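You operate a simulated robot arm through the tools that you are given. There is no shell and no other tool.

The job below is to be done with a simulated robot arm. You get a single attempt, and the scene is never put back.

Task
Snug wheel nuts T, C and B with the blue 2 Nm wrench.
Fine: the wheel on the bench; stop at each click; wrench back on its rest; leave the other nuts. Set down upright: what you pick out.

Only the result counts: the job must be done as asked and must still hold three seconds after the hand-in. Knocking over, shifting, dropping, spilling or breaking anything else fails it.

Robot
A 7-joint arm with a two-finger parallel gripper, fixed in place. Base frame: the origin is on the floor under the middle of its stand, x ahead of it, y to its left, z up. Units: m, degrees, N and s.
It reaches about 1.479 m from its shoulder. Its first joint turns from -166.0 to 166.0 degrees. Payload 4.4 kg.
The tool frame sits at the grasp point between the pads (the TCP): z along the fingers, y along the line on which they close. The tips reach 0.023 m beyond it. The gripper opens to 0.094 m. The fingers are 0.038 m wide and 0.01 m thick; the gripper's body (0.054 by 0.096 m) begins 0.039 m behind the TCP.
Orientation is that of the tool frame in the base frame, as [roll, pitch, yaw] about the fixed x, y, z axes, in that order (R = Rz(yaw) Ry(pitch) Rx(roll)). With the fingers straight down and closing along the base's y, the tool's x points along the base's -x, its y along +y and its z along -z.

Tools
- The arm moves only by the tool play_rows. Its argument "rows" is a list of rows, each a list of 7 numbers: the shift along the tool's x, y, z in units of 150 mm (1.0 is 150 mm), then the turn, a rotation vector about the tool's x, y, z in units of 90 degrees (1.0 is 90 degrees), then the gripper command, from -1 (shut) to 1 (fully open), values between in proportion. In form: [[tx, ty, tz, wx, wy, wz, claw], ...]. A call has 1 to 20 rows; each row is the pose to reach, as a shift and turn from the pose commanded when the call began, along the tool's axes at that moment. A call with a number of a shift or a turn outside -1 to 1 is refused whole. Each row takes 0.2 s and may step no farther than 0.05 m and 8.6 degrees from the row before; otherwise, or with a gripper value out of range, the whole call is refused. Where a pose cannot be reached the arm comes as near as it can. A force on the tool above 40 N (or 10 N above the force at the start of the call, whichever is more), or a blocked arm, ends the call early, and 0.2 s more pass. The fingers move at their own pace (about 0.072 m/s each) and stop on an object; they squeeze with about 28 N. The grip force told is the motor's: it shows also when the fingers shut on nothing. Time passes only in rows, and 0.2 s behind the last, so rows that repeat a pose let the fingers close. The reply holds the time, the measured pose of the TCP, the force on the tool along the base axes, the opening and the grip force, in the units named above and with some noise, with the torque about the TCP (base axes, N m) and any sound that the robot's microphone picked up.
- Cameras (640 x 400 px; columns grow to the right, rows downward): "scene" is fixed at [0.0511, 0.5021, 1.6133]; the picture's right is [-0.20, -0.98, 0.00], its down [-0.75, 0.16, -0.64] and it looks along [0.63, -0.13, -0.77] (base axes); focal length 318 px, centre (320, 200). "wrist" rides on the gripper at [0.086, 0.016, -0.075] in the tool frame; the picture's right is [-0.18, 0.98, 0.00], its down [-0.58, -0.11, -0.81] and it looks along [-0.79, -0.15, 0.59] (tool axes); focal length 243 px, centre (320, 200). There is no depth. A picture from a camera that has moved, and an enlarged one, comes with that camera's place and axes in the base frame and with its lens.
- camera(camera): a new picture of that camera. No time passes.
- inspect(camera, box): a new picture of the part [left, top, right, bottom] of that camera's present view, enlarged. No time passes.
- job_done(): hands the job in; it is judged then, once.

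Places have to be worked out from the pictures, the camera data and where the tool is seen. Open the gripper and draw the arm clear of the work before you hand the job in, unless the task says otherwise.

The tools are called after ">>>" as name(argument=value, ...) on one line, values as JSON. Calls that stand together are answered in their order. play_rows: Moves the arm, as the interface text tells. Its arguments: {"type":"object","properties":{"rows":{"type":"array","items":{"type":"array","items":{"type":"number"}}}},"required":["rows"]} The other tools are called the same way: camera (camera) takes a picture; inspect (camera, box) takes an enlarged picture of a part of a camera's view; job_done () hands the job in.

At the start:

```text
time_s: 0.0
position: [0.6108, 0.6259, 1.1356]
orientation: [-180.0, 0.0, -179.9]
contact_force: [0.5, -0.1, 0.3]
wrist_torque: [0.01, -0.03, 0.04]
width: 0.0939
gripper_force: 0.1
```

scene: 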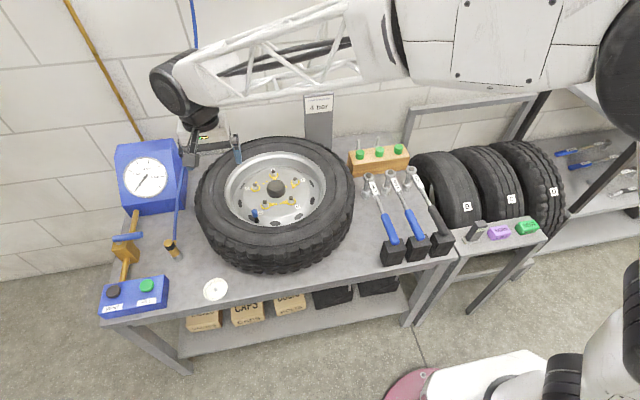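
wrist: 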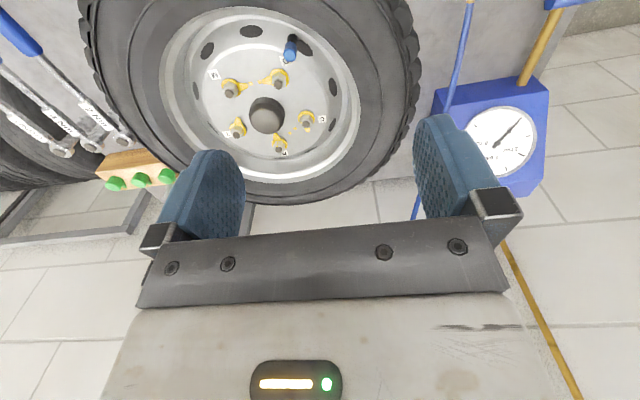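

I'll start by looking at the wheel, the nuts and the wrenches in enlarged views before I move anything.

>>> inspect(camera="scene", box=[220, 140, 340, 215])

>>> inspect(camera="scene", box=[340, 150, 460, 270])

>>> inspect(camera="wrist", box=[180, 20, 360, 160])

>>> inspect(camera="wrist", box=[0, 0, 180, 200])

>>> inspect(camera="scene", box=[90, 130, 240, 320])

>>> inspect(camera="scene", box=[290, 80, 350, 120])

```text
5.33 times, centred on (280, 178) of scene
camera zoom: at [0.0511, 0.5021, 1.6133], right [-0.2, -0.98, 0.0], down [-0.75, 0.16, -0.64], along [0.63, -0.13, -0.77], focal length 1696 px, centre (533, 320)
```

zoom: 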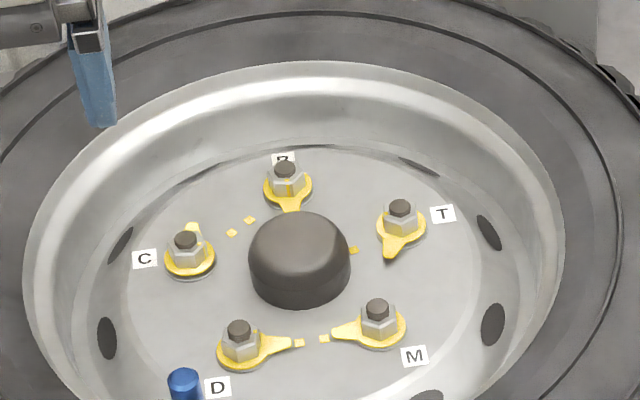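

```text
3.33 times, centred on (400, 210) of scene
camera zoom: at [0.0511, 0.5021, 1.6133], right [-0.2, -0.98, 0.0], down [-0.75, 0.16, -0.64], along [0.63, -0.13, -0.77], focal length 1060 px, centre (53, 167)
```

zoom: 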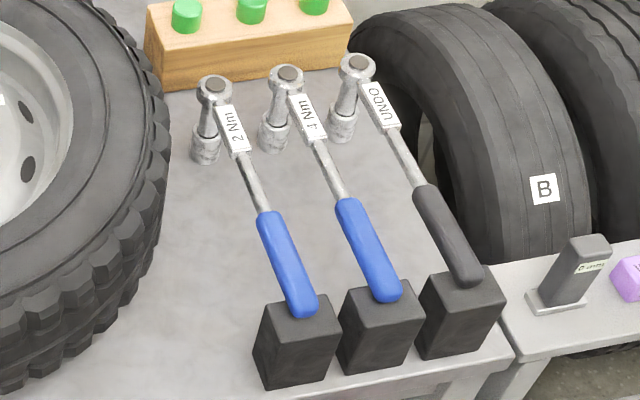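

```text
2.86 times, centred on (270, 90) of wrist
camera zoom: at [0.5245, 0.6412, 1.2092], right [0.18, 0.98, 0.0], down [0.58, -0.11, 0.81], along [0.79, -0.15, -0.59], focal length 693 px, centre (463, 514)
```

zoom: 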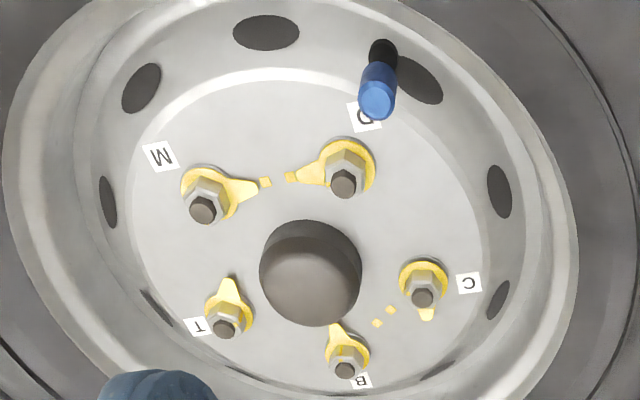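

```text
2.00 times, centred on (90, 100) of wrist
camera zoom: at [0.5245, 0.6412, 1.2092], right [0.18, 0.98, 0.0], down [0.58, -0.11, 0.81], along [0.79, -0.15, -0.59], focal length 485 px, centre (780, 400)
```

zoom: 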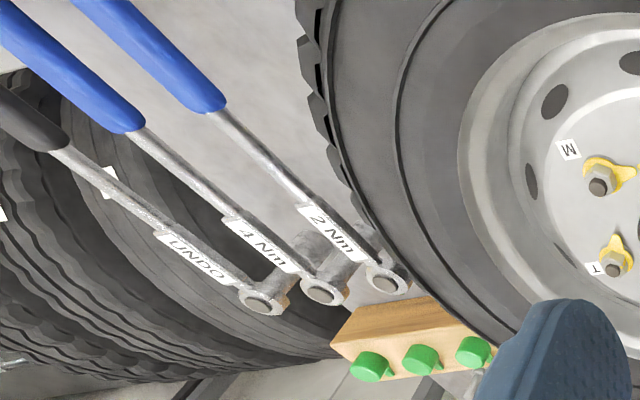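

```text
2.11 times, centred on (165, 225) of scene
camera zoom: at [0.0511, 0.5021, 1.6133], right [-0.2, -0.98, 0.0], down [-0.75, 0.16, -0.64], along [0.63, -0.13, -0.77], focal length 670 px, centre (646, 147)
```

zoom: 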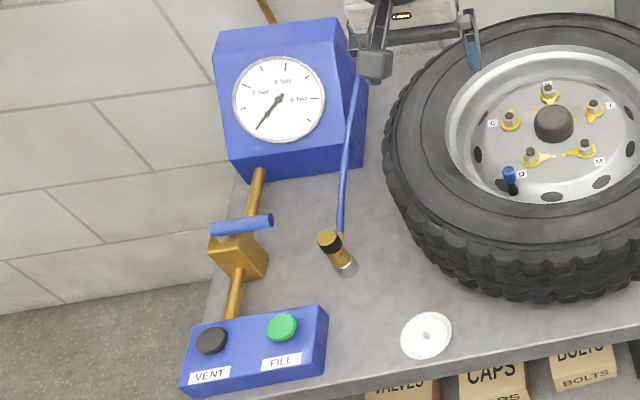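

```text
10.00 times, centred on (320, 100) of scene
camera zoom: at [0.0511, 0.5021, 1.6133], right [-0.2, -0.98, 0.0], down [-0.75, 0.16, -0.64], along [0.63, -0.13, -0.77], focal length 3181 px, centre (320, 1200)
```

zoom: 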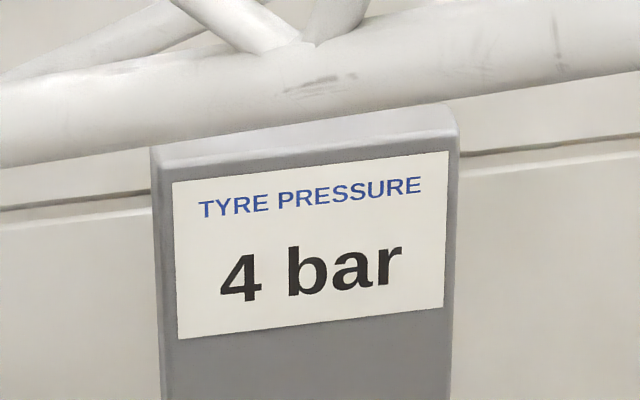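

The blue 2 Nm wrench is the leftmost one: its head is near (0.77, 0.19, 0.82), its socket stands on the bench and its handle lies on a block toward -x. From the two pictures the nut circle centre is about (0.757, 0.503), giving B ≈ (0.826, 0.503), T ≈ (0.778, 0.437) and C ≈ (0.778, 0.569), with bolt tops at z ≈ 0.855. I'll back the arm off to get views of the tyre height and the wrench.

>>> play_rows(rows=[[0.3, -0.15, 0, 0, 0, 0, 1], [0.6, -0.35, 0, 0, 0, 0, 1], [0.9, -0.6, 0, 0, 0, 0, 1], [1, -0.85, 0, 0, 0, 0, 1], [1, -1, 0, 0, 0, 0, 1]])

```text
refused: row 1 steps farther than a row can; nothing moved
```

The first row was slightly over the step limit, so I'll use smaller steps.

>>> play_rows(rows=[[0.2, -0.2, 0, 0, 0, 0, 1], [0.4, -0.4, 0, 0, 0, 0, 1], [0.6, -0.6, 0, 0, 0, 0, 1], [0.8, -0.8, 0, 0, 0, 0, 1], [1, -1, 0, 0, 0, 0, 1]])

```text
time_s: 1.2
position: [0.4589, 0.4741, 1.1348]
orientation: [-179.9, 0.1, -179.9]
contact_force: [0.9, -0.5, 0.0]
wrist_torque: [0.04, -0.01, -0.03]
width: 0.094
gripper_force: 0.0
```

The arm moved cleanly to (0.459, 0.474, 1.135). I'll continue right and down to look at the wrenches and the side of the tyre.

>>> play_rows(rows=[[0, -0.2, 0.2, 0, 0, 0, 1], [0, -0.4, 0.4, 0, 0, 0, 1], [0, -0.6, 0.6, 0, 0, 0, 1], [0, -0.8, 0.7, 0, 0, 0, 1], [0, -1, 0.7, 0, 0, 0, 1], [0, -1, 0.7, 0, 0, 0, 1]])

>>> camera(camera="wrist")

>>> camera(camera="scene")

```text
time_s: 2.6
position: [0.4619, 0.3238, 1.0303]
orientation: [-179.9, -0.1, 180.0]
contact_force: [-0.7, -0.7, 0.1]
wrist_torque: [0.0, 0.01, -0.03]
width: 0.0939
gripper_force: 0.1
```

```text
taken
camera wrist: at [0.3759, 0.3406, 1.1042], right [0.18, 0.98, 0.0], down [0.58, -0.11, 0.81], along [0.79, -0.15, -0.59], focal length 243 px, centre (320, 200)
```

wrist: 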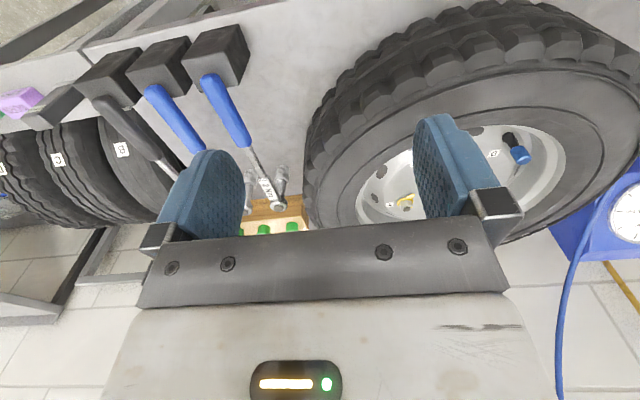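

```text
taken
```

scene: 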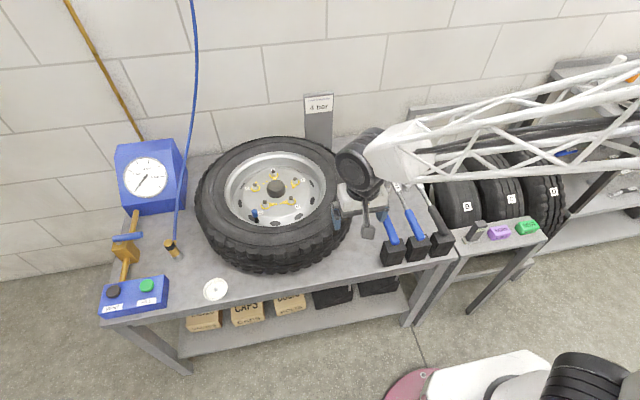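

Both views now show the wrench lying along x, with its handle on the block near x≈0.5 and its head near x≈0.77. I'll center the wrist camera on it for better measurements.

>>> play_rows(rows=[[0.15, -0.15, 0.1, 0, 0, 0, 1], [0.3, -0.3, 0.2, 0, 0, 0, 1], [0.45, -0.45, 0.3, 0, 0, 0, 1], [0.55, -0.55, 0.35, 0, 0, 0, 1], [0.55, -0.55, 0.35, 0, 0, 0, 1]])

>>> camera(camera="wrist")

>>> camera(camera="scene")

```text
time_s: 3.8
position: [0.3791, 0.2426, 0.9769]
orientation: [-180.0, 0.0, -179.9]
contact_force: [1.3, 0.0, 0.1]
wrist_torque: [0.01, -0.03, -0.01]
width: 0.0939
gripper_force: 0.0
```

```text
taken
camera wrist: at [0.2924, 0.2586, 1.0511], right [0.18, 0.98, 0.0], down [0.58, -0.11, 0.81], along [0.79, -0.15, -0.59], focal length 243 px, centre (320, 200)
```

wrist: 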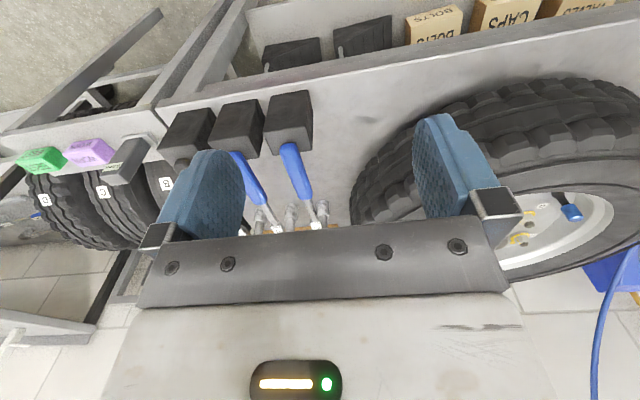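

```text
taken
```

scene: 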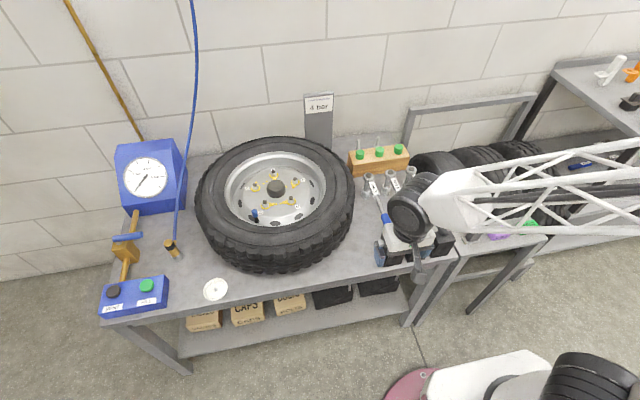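

From here the wrench heads are hidden by the gripper body. I'll raise and move forward so the whole 2 Nm wrench shows between the fingers.

>>> play_rows(rows=[[0, 0.05, -0.25, 0, 0, 0, 1], [-0.15, 0.1, -0.5, 0, 0, 0, 1], [-0.3, 0.1, -0.75, 0, 0, 0, 1], [-0.47, 0.1, -0.98, 0, 0, 0, 1], [-0.47, 0.1, -0.98, 0, 0, 0, 1]])

>>> camera(camera="wrist")

>>> inspect(camera="wrist", box=[220, 0, 380, 100])

>>> inspect(camera="wrist", box=[240, 90, 400, 190])

```text
time_s: 5.0
position: [0.4504, 0.2556, 1.1243]
orientation: [-179.9, 0.0, -180.0]
contact_force: [0.1, -0.2, 1.2]
wrist_torque: [0.02, 0.04, 0.01]
width: 0.0941
gripper_force: 0.0
```

```text
taken
camera wrist: at [0.3639, 0.2733, 1.1993], right [0.18, 0.98, 0.0], down [0.58, -0.11, 0.81], along [0.79, -0.15, -0.59], focal length 243 px, centre (320, 200)
```

wrist: 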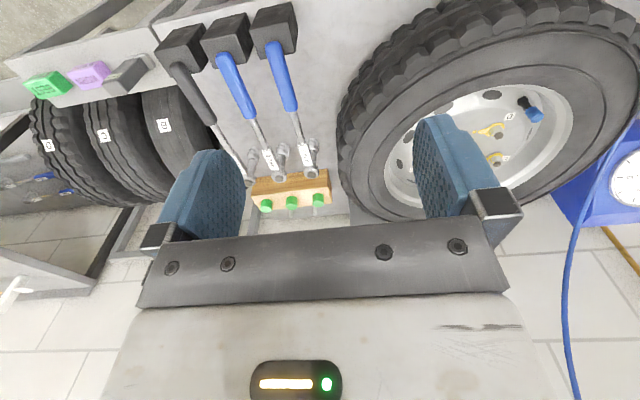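

```text
4.00 times, centred on (300, 50) of wrist
camera zoom: at [0.3639, 0.2733, 1.1993], right [0.18, 0.98, 0.0], down [0.58, -0.11, 0.81], along [0.79, -0.15, -0.59], focal length 970 px, centre (400, 800)
```

zoom: 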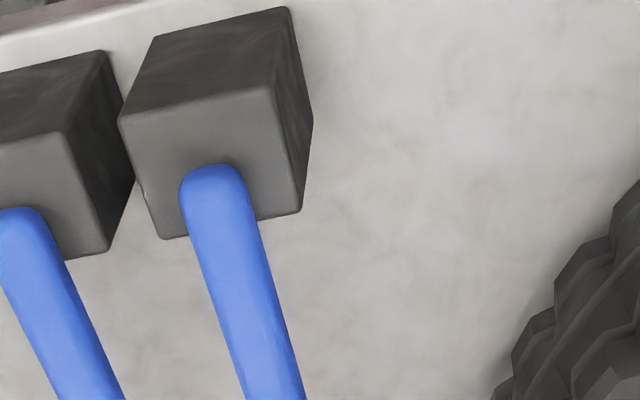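

```text
4.00 times, centred on (320, 140) of wrist
camera zoom: at [0.3639, 0.2733, 1.1993], right [0.18, 0.98, 0.0], down [0.58, -0.11, 0.81], along [0.79, -0.15, -0.59], focal length 970 px, centre (320, 440)
```

zoom: 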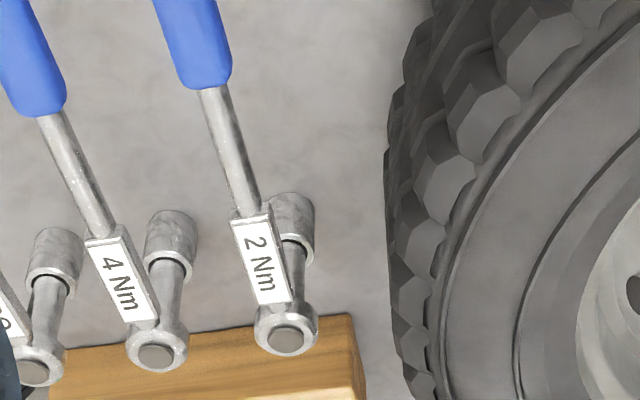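

The wrench lies along x at y≈0.178. Its head is at x≈0.785, the blue grip runs from x≈0.49 to 0.61, and the axis is at z≈0.815. I plan to grip the steel shaft at x≈0.64, so I'm moving above it with a narrower opening.

>>> play_rows(rows=[[-0.2, -0.125, 0.16, 0, 0, 0, 0.5], [-0.4, -0.25, 0.32, 0, 0, 0, 0.5], [-0.6, -0.375, 0.48, 0, 0, 0, 0.5], [-0.8, -0.5, 0.64, 0, 0, 0, 0.5], [-1.0, -0.51, 0.75, 0, 0, 0, 0.5], [-1.0, -0.51, 0.75, 0, 0, 0, 0.5]])

>>> camera(camera="wrist")

>>> camera(camera="scene")

```text
time_s: 6.4
position: [0.5986, 0.181, 1.0125]
orientation: [-179.9, 0.1, -179.9]
contact_force: [0.4, 0.4, -0.8]
wrist_torque: [-0.01, 0.01, 0.01]
width: 0.0702
gripper_force: 0.1
```

```text
taken
camera wrist: at [0.5135, 0.1959, 1.0865], right [0.18, 0.98, 0.0], down [0.58, -0.11, 0.81], along [0.79, -0.15, -0.59], focal length 243 px, centre (320, 200)
```

wrist: 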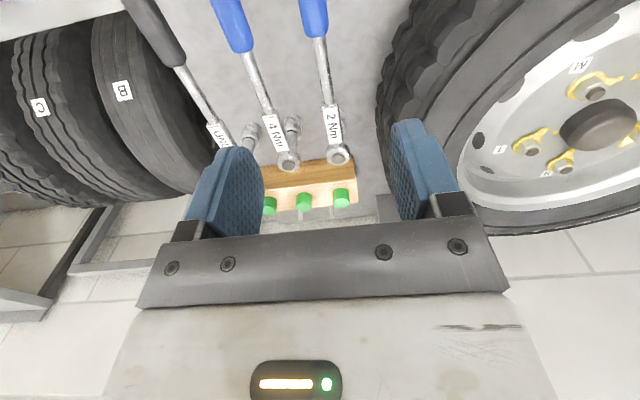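

```text
taken
```

scene: 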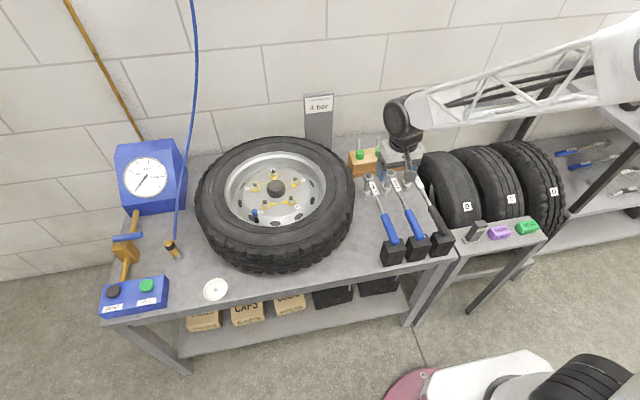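

I'm over the wrench at (0.599, 0.181, 1.013). I'll zoom in to refine the lateral alignment of the shaft.

>>> inspect(camera="wrist", box=[260, 0, 420, 100])

>>> inspect(camera="wrist", box=[260, 80, 420, 180])

>>> inspect(camera="scene", box=[340, 160, 450, 270])

```text
4.00 times, centred on (340, 50) of wrist
camera zoom: at [0.5135, 0.1959, 1.0865], right [0.18, 0.98, 0.0], down [0.58, -0.11, 0.81], along [0.79, -0.15, -0.59], focal length 970 px, centre (240, 800)
```

zoom: 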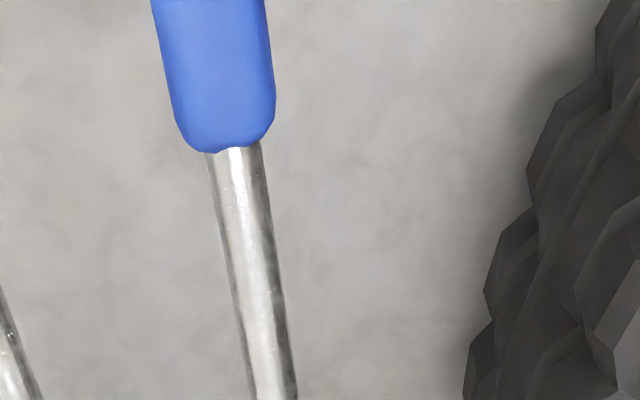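

```text
4.00 times, centred on (340, 130) of wrist
camera zoom: at [0.5135, 0.1959, 1.0865], right [0.18, 0.98, 0.0], down [0.58, -0.11, 0.81], along [0.79, -0.15, -0.59], focal length 970 px, centre (240, 480)
```

zoom: 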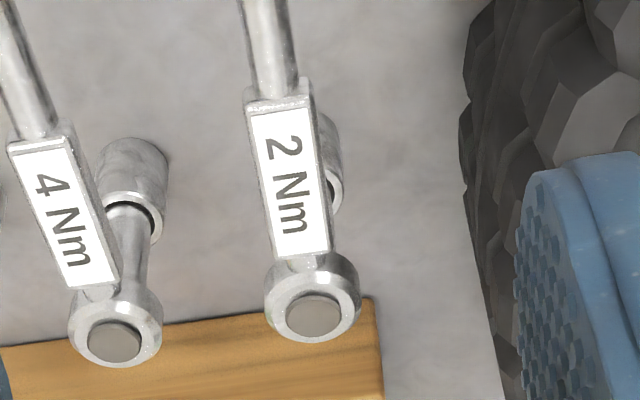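

```text
3.64 times, centred on (395, 215) of scene
camera zoom: at [0.0511, 0.5021, 1.6133], right [-0.2, -0.98, 0.0], down [-0.75, 0.16, -0.64], along [0.63, -0.13, -0.77], focal length 1157 px, centre (47, 146)
```

zoom: 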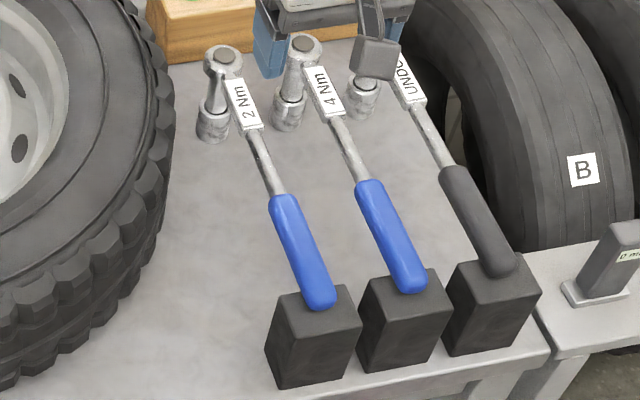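

Combining all the views puts the wrench axis at y≈0.176 and z≈0.80, the head at x≈0.786 and the front end of the grip at x≈0.62. I'll move to x≈0.645 over the bare shaft and go down partway.

>>> play_rows(rows=[[-0.15, -0.015, 0.1, 0, 0, 0, 0.3], [-0.31, -0.03, 0.3, 0, 0, 0, 0.3], [-0.31, -0.03, 0.55, 0, 0, 0, 0.3], [-0.31, -0.03, 0.8, 0, 0, 0, 0.3], [-0.31, -0.03, 0.95, 0, 0, 0, 0.3], [-0.31, -0.03, 0.95, 0, 0, 0, 0.3]])

>>> camera(camera="wrist")

>>> inspect(camera="scene", box=[340, 150, 450, 260])

```text
time_s: 7.8
position: [0.6457, 0.1767, 0.8695]
orientation: [180.0, 0.0, -179.9]
contact_force: [-0.1, 0.4, -0.5]
wrist_torque: [-0.03, -0.01, -0.01]
width: 0.0609
gripper_force: 0.2
```

```text
taken
camera wrist: at [0.5591, 0.1923, 0.9433], right [0.18, 0.98, 0.0], down [0.58, -0.11, 0.81], along [0.79, -0.15, -0.59], focal length 243 px, centre (320, 200)
```

wrist: 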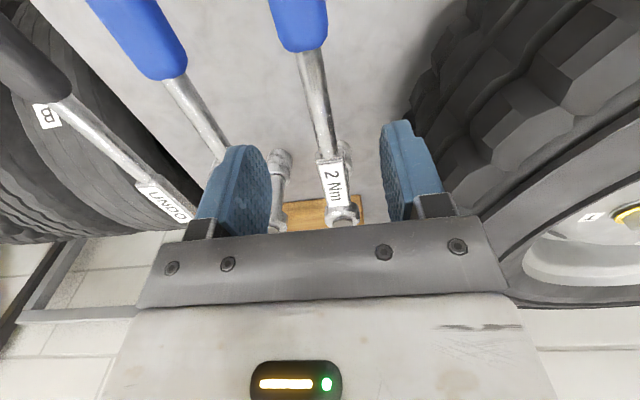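

```text
3.64 times, centred on (395, 205) of scene
camera zoom: at [0.0511, 0.5021, 1.6133], right [-0.2, -0.98, 0.0], down [-0.75, 0.16, -0.64], along [0.63, -0.13, -0.77], focal length 1157 px, centre (47, 182)
```

zoom: 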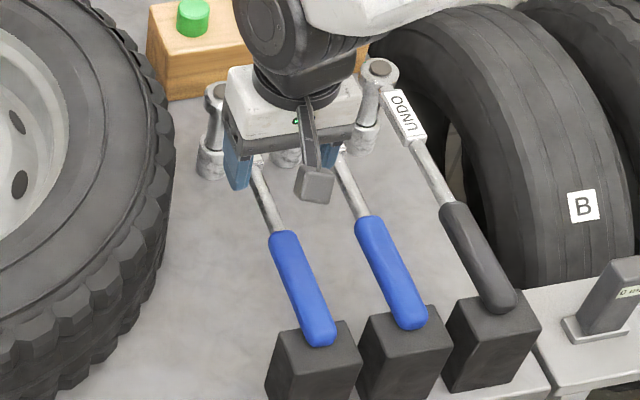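

The shaft sits between the fingers, and the 4 Nm shaft is about 35 mm outside the finger. I'll zoom to centre the gripper laterally before going down.

>>> inspect(camera="wrist", box=[240, 30, 400, 130])

>>> inspect(camera="wrist", box=[240, 130, 400, 230])

```text
4.00 times, centred on (320, 80) of wrist
camera zoom: at [0.5591, 0.1923, 0.9433], right [0.18, 0.98, 0.0], down [0.58, -0.11, 0.81], along [0.79, -0.15, -0.59], focal length 970 px, centre (320, 680)
```

zoom: 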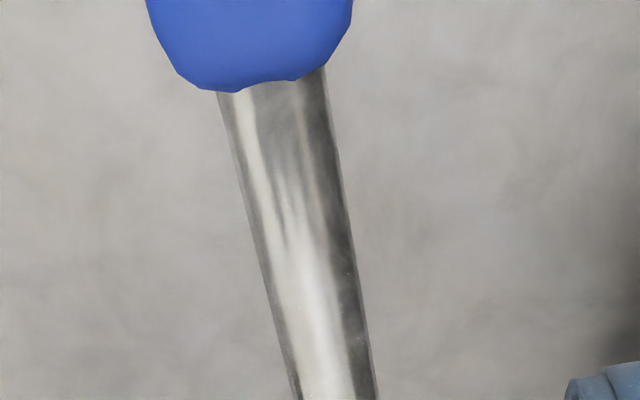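

```text
4.00 times, centred on (320, 180) of wrist
camera zoom: at [0.5591, 0.1923, 0.9433], right [0.18, 0.98, 0.0], down [0.58, -0.11, 0.81], along [0.79, -0.15, -0.59], focal length 970 px, centre (320, 280)
```

zoom: 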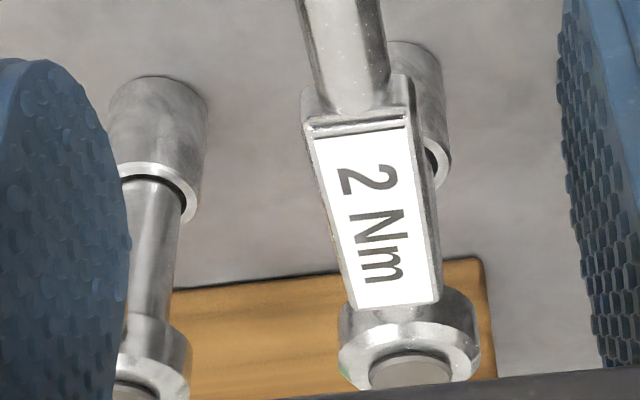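

The shaft axis is at y≈0.1752 with a 14.6 mm diameter, and the head centre is near (0.785, 0.1755). I'll lower the pads to the shaft height, z≈0.800, with the gripper still open.

>>> play_rows(rows=[[0, -0.008, 0.1, 0, 0, 0, 0.3], [0, -0.008, 0.2, 0, 0, 0, 0.3], [0, -0.008, 0.3, 0, 0, 0, 0.3], [0, -0.008, 0.4, 0, 0, 0, 0.3], [0, -0.008, 0.46, 0, 0, 0, 0.3], [0, -0.008, 0.46, 0, 0, 0, 0.3]])

>>> camera(camera="wrist")

>>> inspect(camera="scene", box=[340, 150, 450, 260])

```text
time_s: 9.2
position: [0.6449, 0.1757, 0.8003]
orientation: [-180.0, 0.0, -179.9]
contact_force: [0.2, -0.1, 0.0]
wrist_torque: [0.0, -0.05, 0.0]
width: 0.061
gripper_force: 0.1
```

```text
taken
camera wrist: at [0.5593, 0.1918, 0.8744], right [0.18, 0.98, 0.0], down [0.58, -0.11, 0.81], along [0.79, -0.15, -0.59], focal length 243 px, centre (320, 200)
```

wrist: 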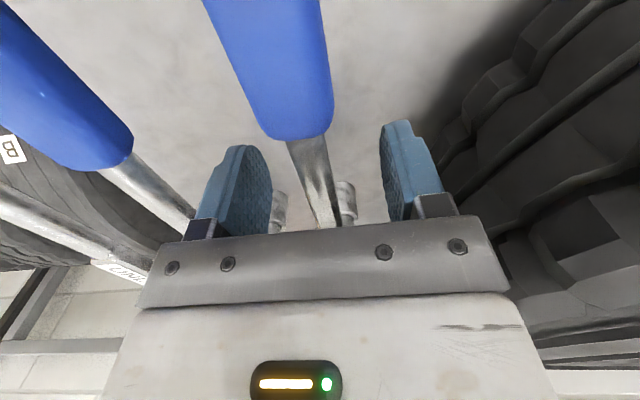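

```text
3.64 times, centred on (395, 205) of scene
camera zoom: at [0.0511, 0.5021, 1.6133], right [-0.2, -0.98, 0.0], down [-0.75, 0.16, -0.64], along [0.63, -0.13, -0.77], focal length 1157 px, centre (47, 182)
```

zoom: 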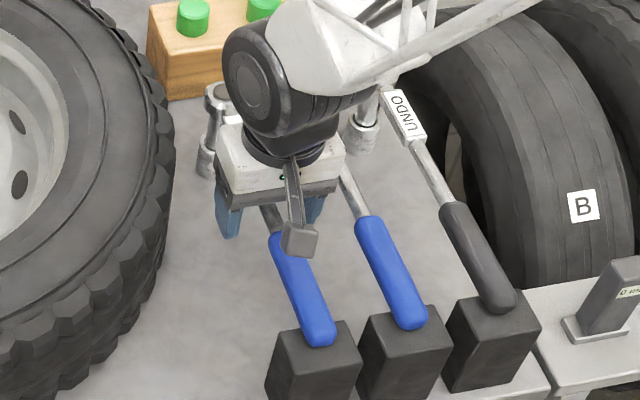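

The shaft is between the pads with no contact force. I'm closing the gripper on it.

>>> play_rows(rows=[[0, 0, 0, 0, 0, 0, -0.2], [0, 0, 0, 0, 0, 0, -0.6], [0, 0, 0, 0, 0, 0, -1], [0, 0, 0, 0, 0, 0, -1], [0, 0, 0, 0, 0, 0, -1]])

>>> inspect(camera="wrist", box=[160, 50, 480, 250])

```text
time_s: 10.4
position: [0.6465, 0.1759, 0.8005]
orientation: [-179.9, 0.0, -179.9]
contact_force: [0.8, -2.3, 0.7]
wrist_torque: [0.0, 0.06, 0.15]
width: 0.0146
gripper_force: 28.3
```

```text
2.00 times, centred on (320, 150) of wrist
camera zoom: at [0.5593, 0.1918, 0.8745], right [0.18, 0.98, 0.0], down [0.58, -0.11, 0.81], along [0.79, -0.15, -0.59], focal length 485 px, centre (320, 300)
```

zoom: 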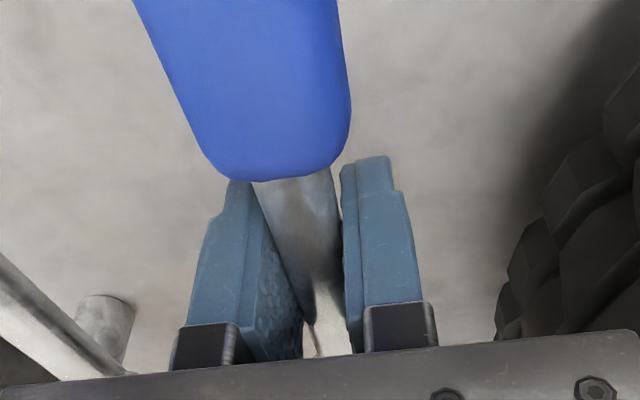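

The gripper holds the shaft: width 14.6 mm, 28 N grip. I'll lift slowly by 30 mm and check the load and whether the head droops.

>>> play_rows(rows=[[0, 0, -0.04, 0, 0, 0, -1], [0, 0, -0.08, 0, 0, 0, -1], [0, 0, -0.14, 0, 0, 0, -1], [0, 0, -0.2, 0, 0, 0, -1], [0, 0, -0.2, 0, 0, 0, -1]])

>>> camera(camera="wrist")

>>> inspect(camera="scene", box=[340, 150, 450, 260])

```text
time_s: 11.6
position: [0.6444, 0.1757, 0.8303]
orientation: [-179.9, 0.1, -180.0]
contact_force: [0.4, 0.6, -6.7]
wrist_torque: [0.01, 0.18, 0.0]
width: 0.0145
gripper_force: 27.7
```

```text
taken
camera wrist: at [0.5592, 0.1917, 0.9044], right [0.18, 0.98, 0.0], down [0.58, -0.11, 0.81], along [0.79, -0.15, -0.59], focal length 243 px, centre (320, 200)
```

wrist: 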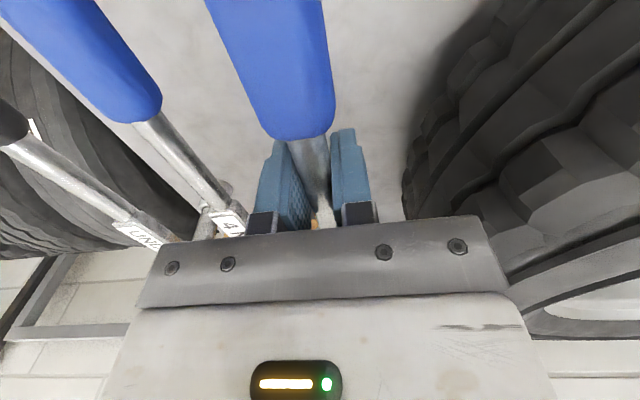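

```text
3.64 times, centred on (395, 205) of scene
camera zoom: at [0.0511, 0.5021, 1.6133], right [-0.2, -0.98, 0.0], down [-0.75, 0.16, -0.64], along [0.63, -0.13, -0.77], focal length 1157 px, centre (47, 182)
```

zoom: 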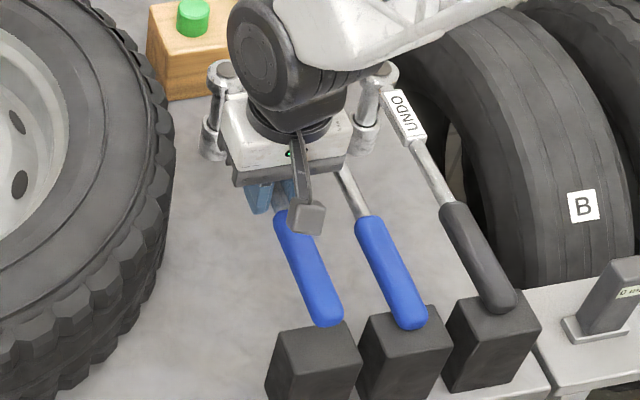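

The wrench weighs about 6.7 N and hangs level, with its centre of mass only about 27 mm ahead of the grip. I'll lift it well clear of the tyre.

>>> play_rows(rows=[[0, 0, -0.2, 0, 0, 0, -1], [0, 0, -0.4, 0, 0, 0, -1], [0, 0, -0.6, 0, 0, 0, -1], [0, 0, -0.8, 0, 0, 0, -1], [0, 0, -1, 0, 0, 0, -1], [0, 0, -1, 0, 0, 0, -1]])

>>> camera(camera="scene")

```text
time_s: 13.0
position: [0.6454, 0.1746, 0.9806]
orientation: [180.0, 0.1, -179.9]
contact_force: [0.4, -0.7, -6.0]
wrist_torque: [0.0, 0.16, 0.04]
width: 0.0146
gripper_force: 27.9
```

```text
taken
```

scene: 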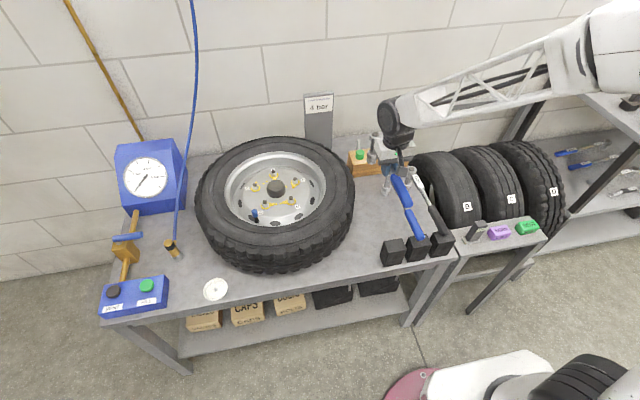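

The wrench is clear at z≈0.98. I'll rise a bit more and carry it sideways over the wheel toward T.

>>> play_rows(rows=[[0, 0.1, -0.25, 0, 0, 0, -1], [0, 0.3, -0.35, 0, 0, 0, -1], [0, 0.5, -0.4, 0, 0, 0, -1], [0, 0.7, -0.4, 0, 0, 0, -1], [0, 0.9, -0.4, 0, 0, 0, -1], [0, 1, -0.4, 0, 0, 0, -1]])

>>> play_rows(rows=[[0, 0.15, 0, 0, 0, 0, -1], [0, 0.35, 0, 0, 0, 0, -1], [0, 0.55, 0, 0, 0, 0, -1], [0.03, 0.7, 0, 0, 0, 0, -1], [0.05, 0.75, 0, 0, 0, 0, -1], [0.05, 0.75, 0, 0, 0, 0, -1]])

>>> camera(camera="scene")

>>> inspect(camera="scene", box=[210, 110, 370, 210])

>>> camera(camera="wrist")

```text
time_s: 14.4
position: [0.6446, 0.3259, 1.0402]
orientation: [-180.0, 0.0, 180.0]
contact_force: [-0.5, 0.5, -6.5]
wrist_torque: [0.0, 0.2, -0.04]
width: 0.0144
gripper_force: 28.1
```

```text
time_s: 15.8
position: [0.6388, 0.4382, 1.0402]
orientation: [-180.0, 0.0, -179.8]
contact_force: [0.2, 0.4, -6.2]
wrist_torque: [0.01, 0.18, -0.02]
width: 0.0147
gripper_force: 27.7
```

```text
taken
```

scene: 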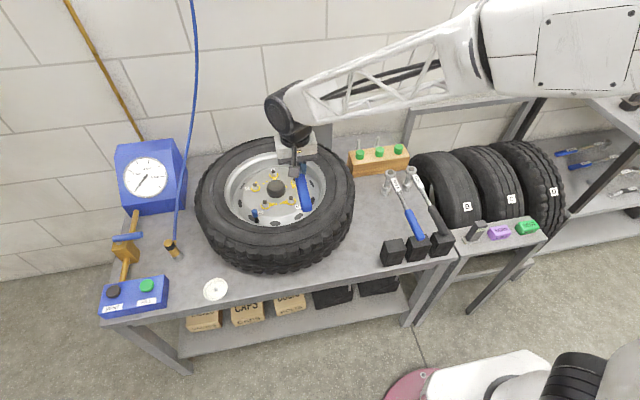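

```text
4.00 times, centred on (290, 160) of scene
camera zoom: at [0.0511, 0.5021, 1.6133], right [-0.2, -0.98, 0.0], down [-0.75, 0.16, -0.64], along [0.63, -0.13, -0.77], focal length 1272 px, centre (440, 360)
```

zoom: 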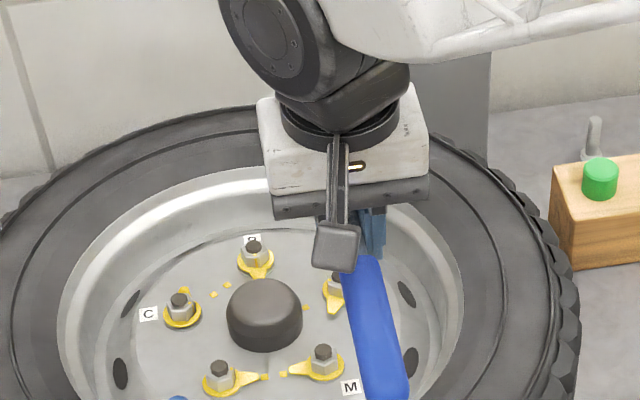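

```text
taken
camera wrist: at [0.5521, 0.4542, 1.1145], right [0.18, 0.98, 0.0], down [0.58, -0.11, 0.81], along [0.79, -0.15, -0.59], focal length 243 px, centre (320, 200)
```

wrist: 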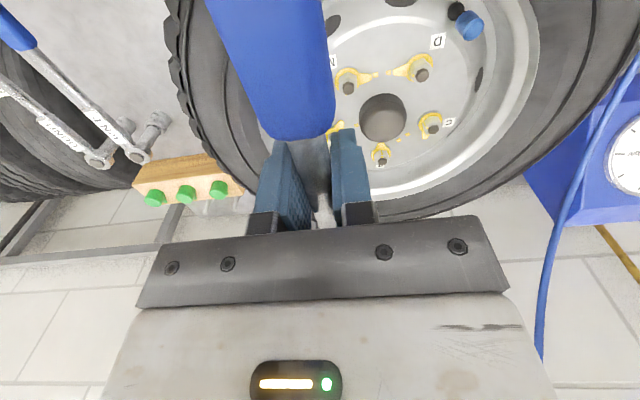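

With the handle pointing toward the robot, the gripper hides the head from the scene camera. I'll work with the handle pointing to -y instead. First I'm measuring the bolts and pointers precisely from this viewpoint.

>>> inspect(camera="wrist", box=[310, 40, 470, 140])

>>> inspect(camera="wrist", box=[340, 90, 500, 190])

>>> inspect(camera="scene", box=[240, 160, 320, 210])

```text
4.00 times, centred on (390, 90) of wrist
camera zoom: at [0.5521, 0.4542, 1.1145], right [0.18, 0.98, 0.0], down [0.58, -0.11, 0.81], along [0.79, -0.15, -0.59], focal length 970 px, centre (40, 640)
```

zoom: 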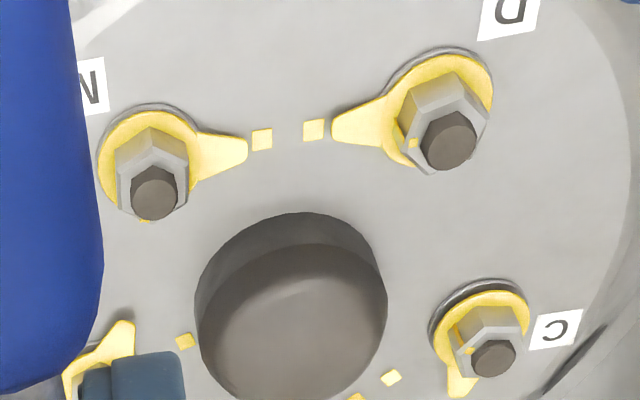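

```text
4.00 times, centred on (420, 140) of wrist
camera zoom: at [0.5521, 0.4542, 1.1145], right [0.18, 0.98, 0.0], down [0.58, -0.11, 0.81], along [0.79, -0.15, -0.59], focal length 970 px, centre (-80, 440)
```

zoom: 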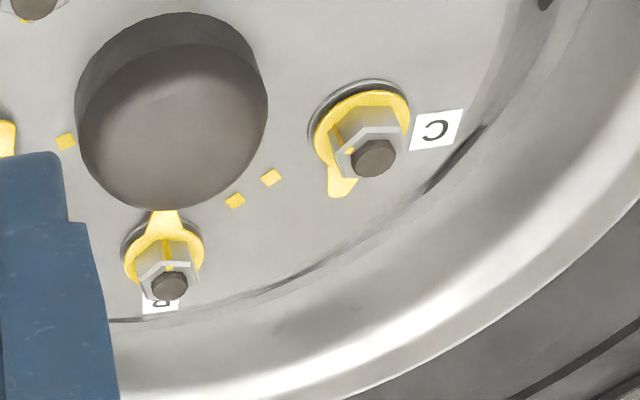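

```text
8.00 times, centred on (280, 185) of scene
camera zoom: at [0.0511, 0.5021, 1.6133], right [-0.2, -0.98, 0.0], down [-0.75, 0.16, -0.64], along [0.63, -0.13, -0.77], focal length 2545 px, centre (640, 320)
```

zoom: 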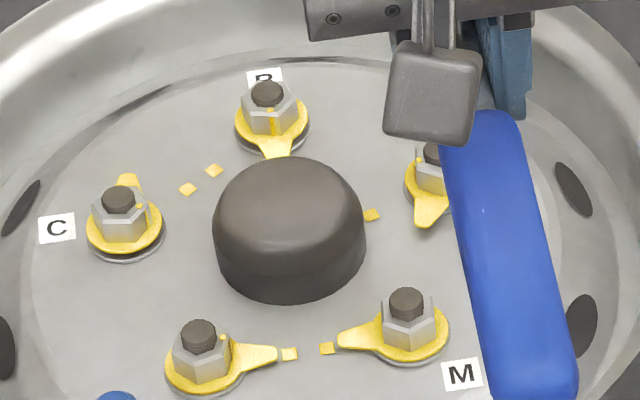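

The three viewpoints agree on bolt tops at z≈0.843: T≈(0.787, 0.434), C≈(0.787, 0.567) and B≈(0.835, 0.501), circle centre (0.765, 0.501). Before lowering near the tyre I need the rim and sidewall height, so I'm zooming on its edges.

>>> inspect(camera="scene", box=[190, 120, 290, 182])

>>> inspect(camera="scene", box=[225, 195, 325, 257])

>>> inspect(camera="scene", box=[300, 150, 380, 200])

>>> inspect(camera="wrist", box=[160, 0, 260, 190])

```text
6.40 times, centred on (240, 151) of scene
camera zoom: at [0.0511, 0.5021, 1.6133], right [-0.2, -0.98, 0.0], down [-0.75, 0.16, -0.64], along [0.63, -0.13, -0.77], focal length 2036 px, centre (832, 514)
```

zoom: 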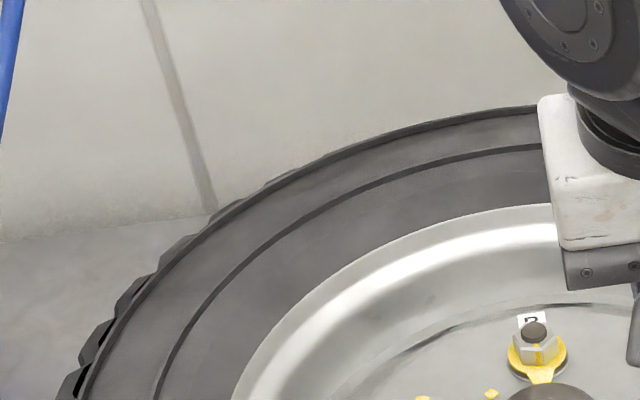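

```text
6.40 times, centred on (275, 226) of scene
camera zoom: at [0.0511, 0.5021, 1.6133], right [-0.2, -0.98, 0.0], down [-0.75, 0.16, -0.64], along [0.63, -0.13, -0.77], focal length 2036 px, centre (608, 34)
```

zoom: 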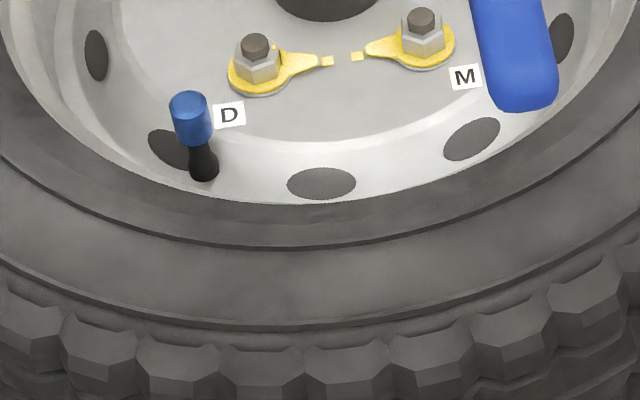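

```text
8.00 times, centred on (340, 175) of scene
camera zoom: at [0.0511, 0.5021, 1.6133], right [-0.2, -0.98, 0.0], down [-0.75, 0.16, -0.64], along [0.63, -0.13, -0.77], focal length 2545 px, centre (160, 400)
```

zoom: 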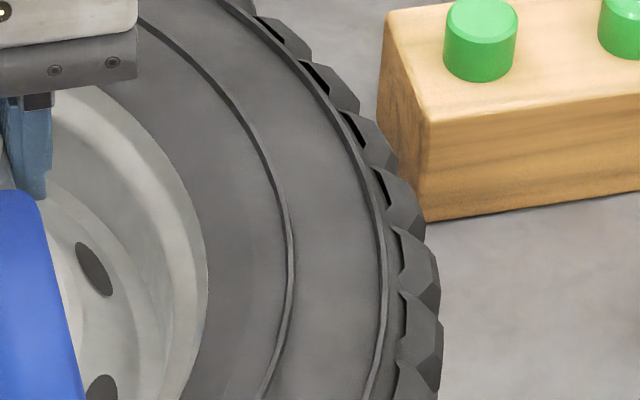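

```text
2.11 times, centred on (210, 95) of wrist
camera zoom: at [0.5521, 0.4542, 1.1145], right [0.18, 0.98, 0.0], down [0.58, -0.11, 0.81], along [0.79, -0.15, -0.59], focal length 511 px, centre (552, 421)
```

zoom: 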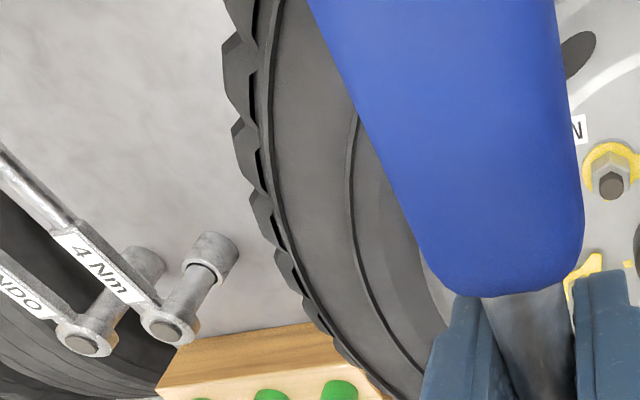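

The rim edge is at z≈0.853 and the tyre top at z≈0.865. With the socket seated, the shaft should ride at about z≈0.915, which leaves clearance for the fingers. I'll turn the wrench 90° CCW so the handle points to -y, moving so the head hovers over T.

>>> play_rows(rows=[[-0.08, -0.08, 0, 0, 0, -0.0833, -1], [-0.16, -0.16, 0, 0, 0, -0.1667, -1], [-0.245, -0.24, 0, 0, 0, -0.25, -1], [-0.33, -0.32, 0, 0, 0, -0.3333, -1], [-0.41, -0.4, 0, 0, 0, -0.4167, -1], [-0.49, -0.48, 0, 0, 0, -0.5, -1], [-0.575, -0.56, 0, 0, 0, -0.5833, -1], [-0.655, -0.64, 0, 0, 0, -0.6667, -1], [-0.74, -0.72, 0, 0, 0, -0.75, -1], [-0.82, -0.8, 0, 0, 0, -0.8333, -1], [-0.905, -0.88, 0, 0, 0, -0.9167, -1], [-0.985, -0.958, 0, 0, 0, -1, -1], [-0.985, -0.958, 0, 0, 0, -1, -1], [-0.985, -0.958, 0, 0, 0, -1, -1]])

>>> camera(camera="scene")

>>> inspect(camera="scene", box=[230, 120, 350, 195])

>>> camera(camera="wrist")

```text
time_s: 18.8
position: [0.7852, 0.2931, 1.0405]
orientation: [180.0, 0.0, -89.9]
contact_force: [-0.1, 0.7, -5.3]
wrist_torque: [-0.15, 0.01, 0.0]
width: 0.0147
gripper_force: 28.4
```

```text
taken
```

scene: 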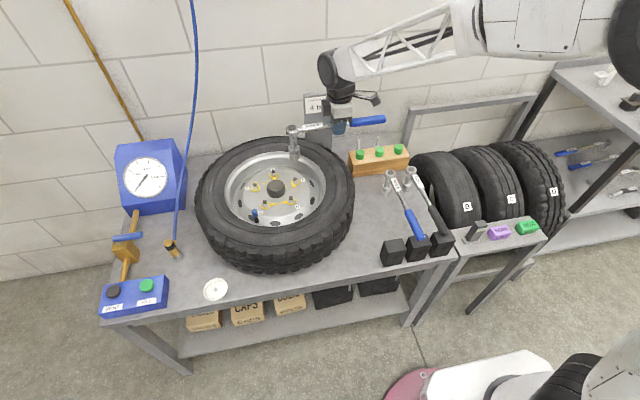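

```text
5.33 times, centred on (290, 158) of scene
camera zoom: at [0.0511, 0.5021, 1.6133], right [-0.2, -0.98, 0.0], down [-0.75, 0.16, -0.64], along [0.63, -0.13, -0.77], focal length 1696 px, centre (480, 427)
```

zoom: 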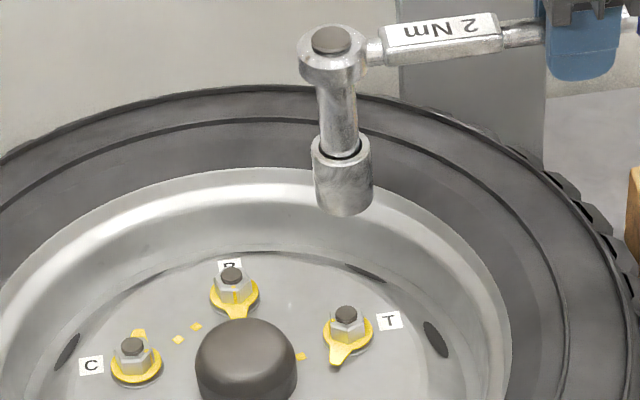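

```text
taken
camera wrist: at [0.7701, 0.2082, 1.1147], right [-0.98, 0.18, 0.0], down [0.11, 0.58, 0.81], along [0.15, 0.79, -0.59], focal length 243 px, centre (320, 200)
```

wrist: 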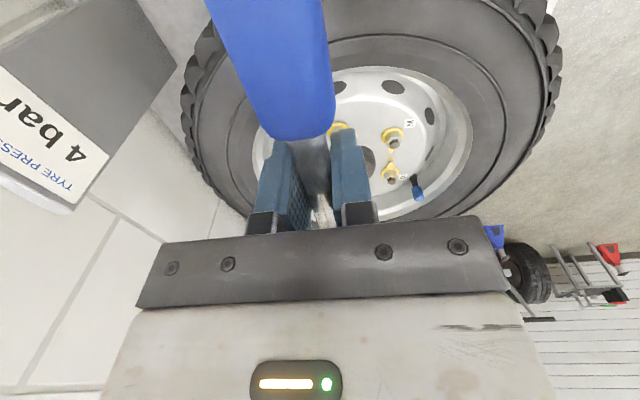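

The scene camera now sees the head, socket and nuts together. I'll zoom in to measure the socket position and any tilt of the wrench.

>>> inspect(camera="scene", box=[280, 115, 360, 165])

>>> inspect(camera="scene", box=[265, 145, 329, 185])

>>> inspect(camera="scene", box=[320, 80, 400, 130])

```text
8.00 times, centred on (320, 140) of scene
camera zoom: at [0.0511, 0.5021, 1.6133], right [-0.2, -0.98, 0.0], down [-0.75, 0.16, -0.64], along [0.63, -0.13, -0.77], focal length 2545 px, centre (320, 680)
```

zoom: 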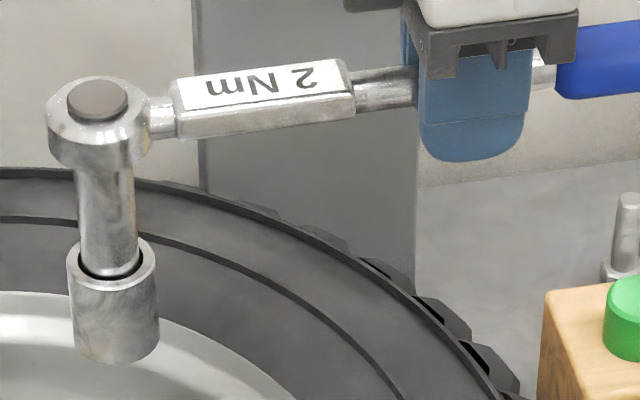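

```text
10.00 times, centred on (297, 165) of scene
camera zoom: at [0.0511, 0.5021, 1.6133], right [-0.2, -0.98, 0.0], down [-0.75, 0.16, -0.64], along [0.63, -0.13, -0.77], focal length 3181 px, centre (550, 550)
```

zoom: 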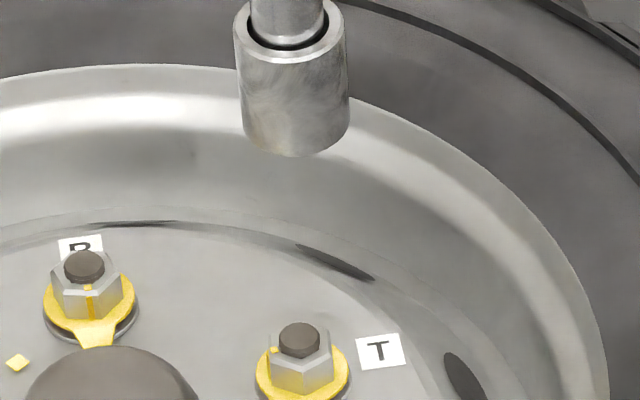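

```text
8.00 times, centred on (360, 105) of scene
camera zoom: at [0.0511, 0.5021, 1.6133], right [-0.2, -0.98, 0.0], down [-0.75, 0.16, -0.64], along [0.63, -0.13, -0.77], focal length 2545 px, centre (0, 960)
```

zoom: 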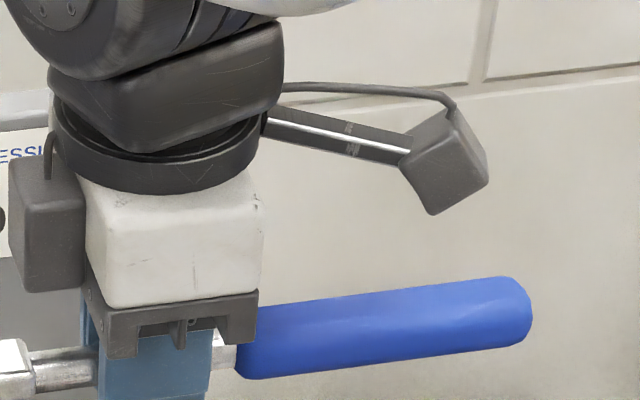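

The wrench is level within about 1–2°, and the socket hangs over the area of T. I'll lower it about 70 mm to just above the bolt and compare socket and nut directly in the image.

>>> play_rows(rows=[[0, 0, 0.12, 0, 0, 0, -1], [0, 0, 0.24, 0, 0, 0, -1], [0, 0, 0.36, 0, 0, 0, -1], [0, 0, 0.44, 0, 0, 0, -1], [0, 0, 0.467, 0, 0, 0, -1], [0, 0, 0.467, 0, 0, 0, -1]])

>>> inspect(camera="scene", box=[265, 145, 329, 185])

>>> inspect(camera="scene", box=[270, 120, 366, 180])

```text
time_s: 20.2
position: [0.7865, 0.2958, 0.9704]
orientation: [180.0, 0.0, -90.0]
contact_force: [0.5, 0.8, -5.3]
wrist_torque: [-0.16, 0.0, 0.0]
width: 0.0146
gripper_force: 28.4
```

```text
10.00 times, centred on (297, 165) of scene
camera zoom: at [0.0511, 0.5021, 1.6133], right [-0.2, -0.98, 0.0], down [-0.75, 0.16, -0.64], along [0.63, -0.13, -0.77], focal length 3181 px, centre (550, 550)
```

zoom: 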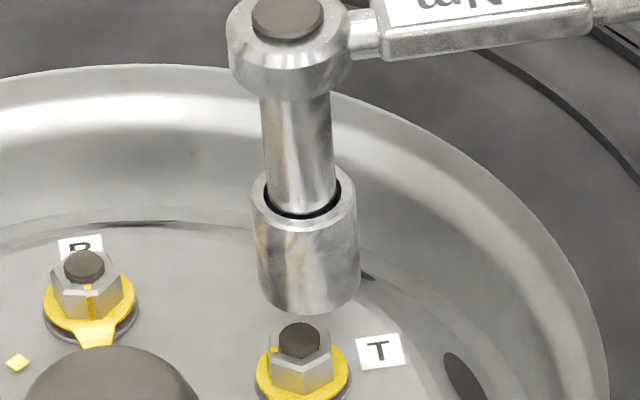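

```text
6.67 times, centred on (318, 150) of scene
camera zoom: at [0.0511, 0.5021, 1.6133], right [-0.2, -0.98, 0.0], down [-0.75, 0.16, -0.64], along [0.63, -0.13, -0.77], focal length 2120 px, centre (333, 533)
```

zoom: 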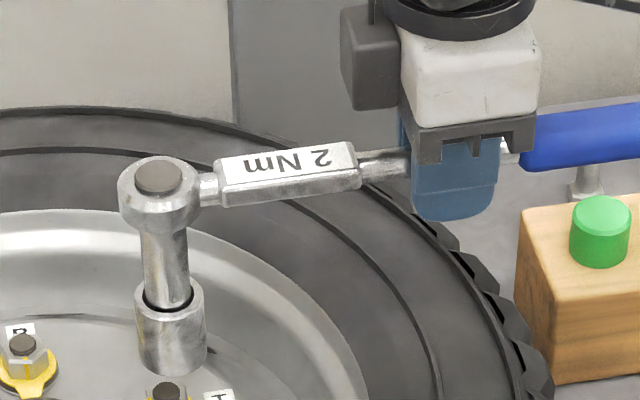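

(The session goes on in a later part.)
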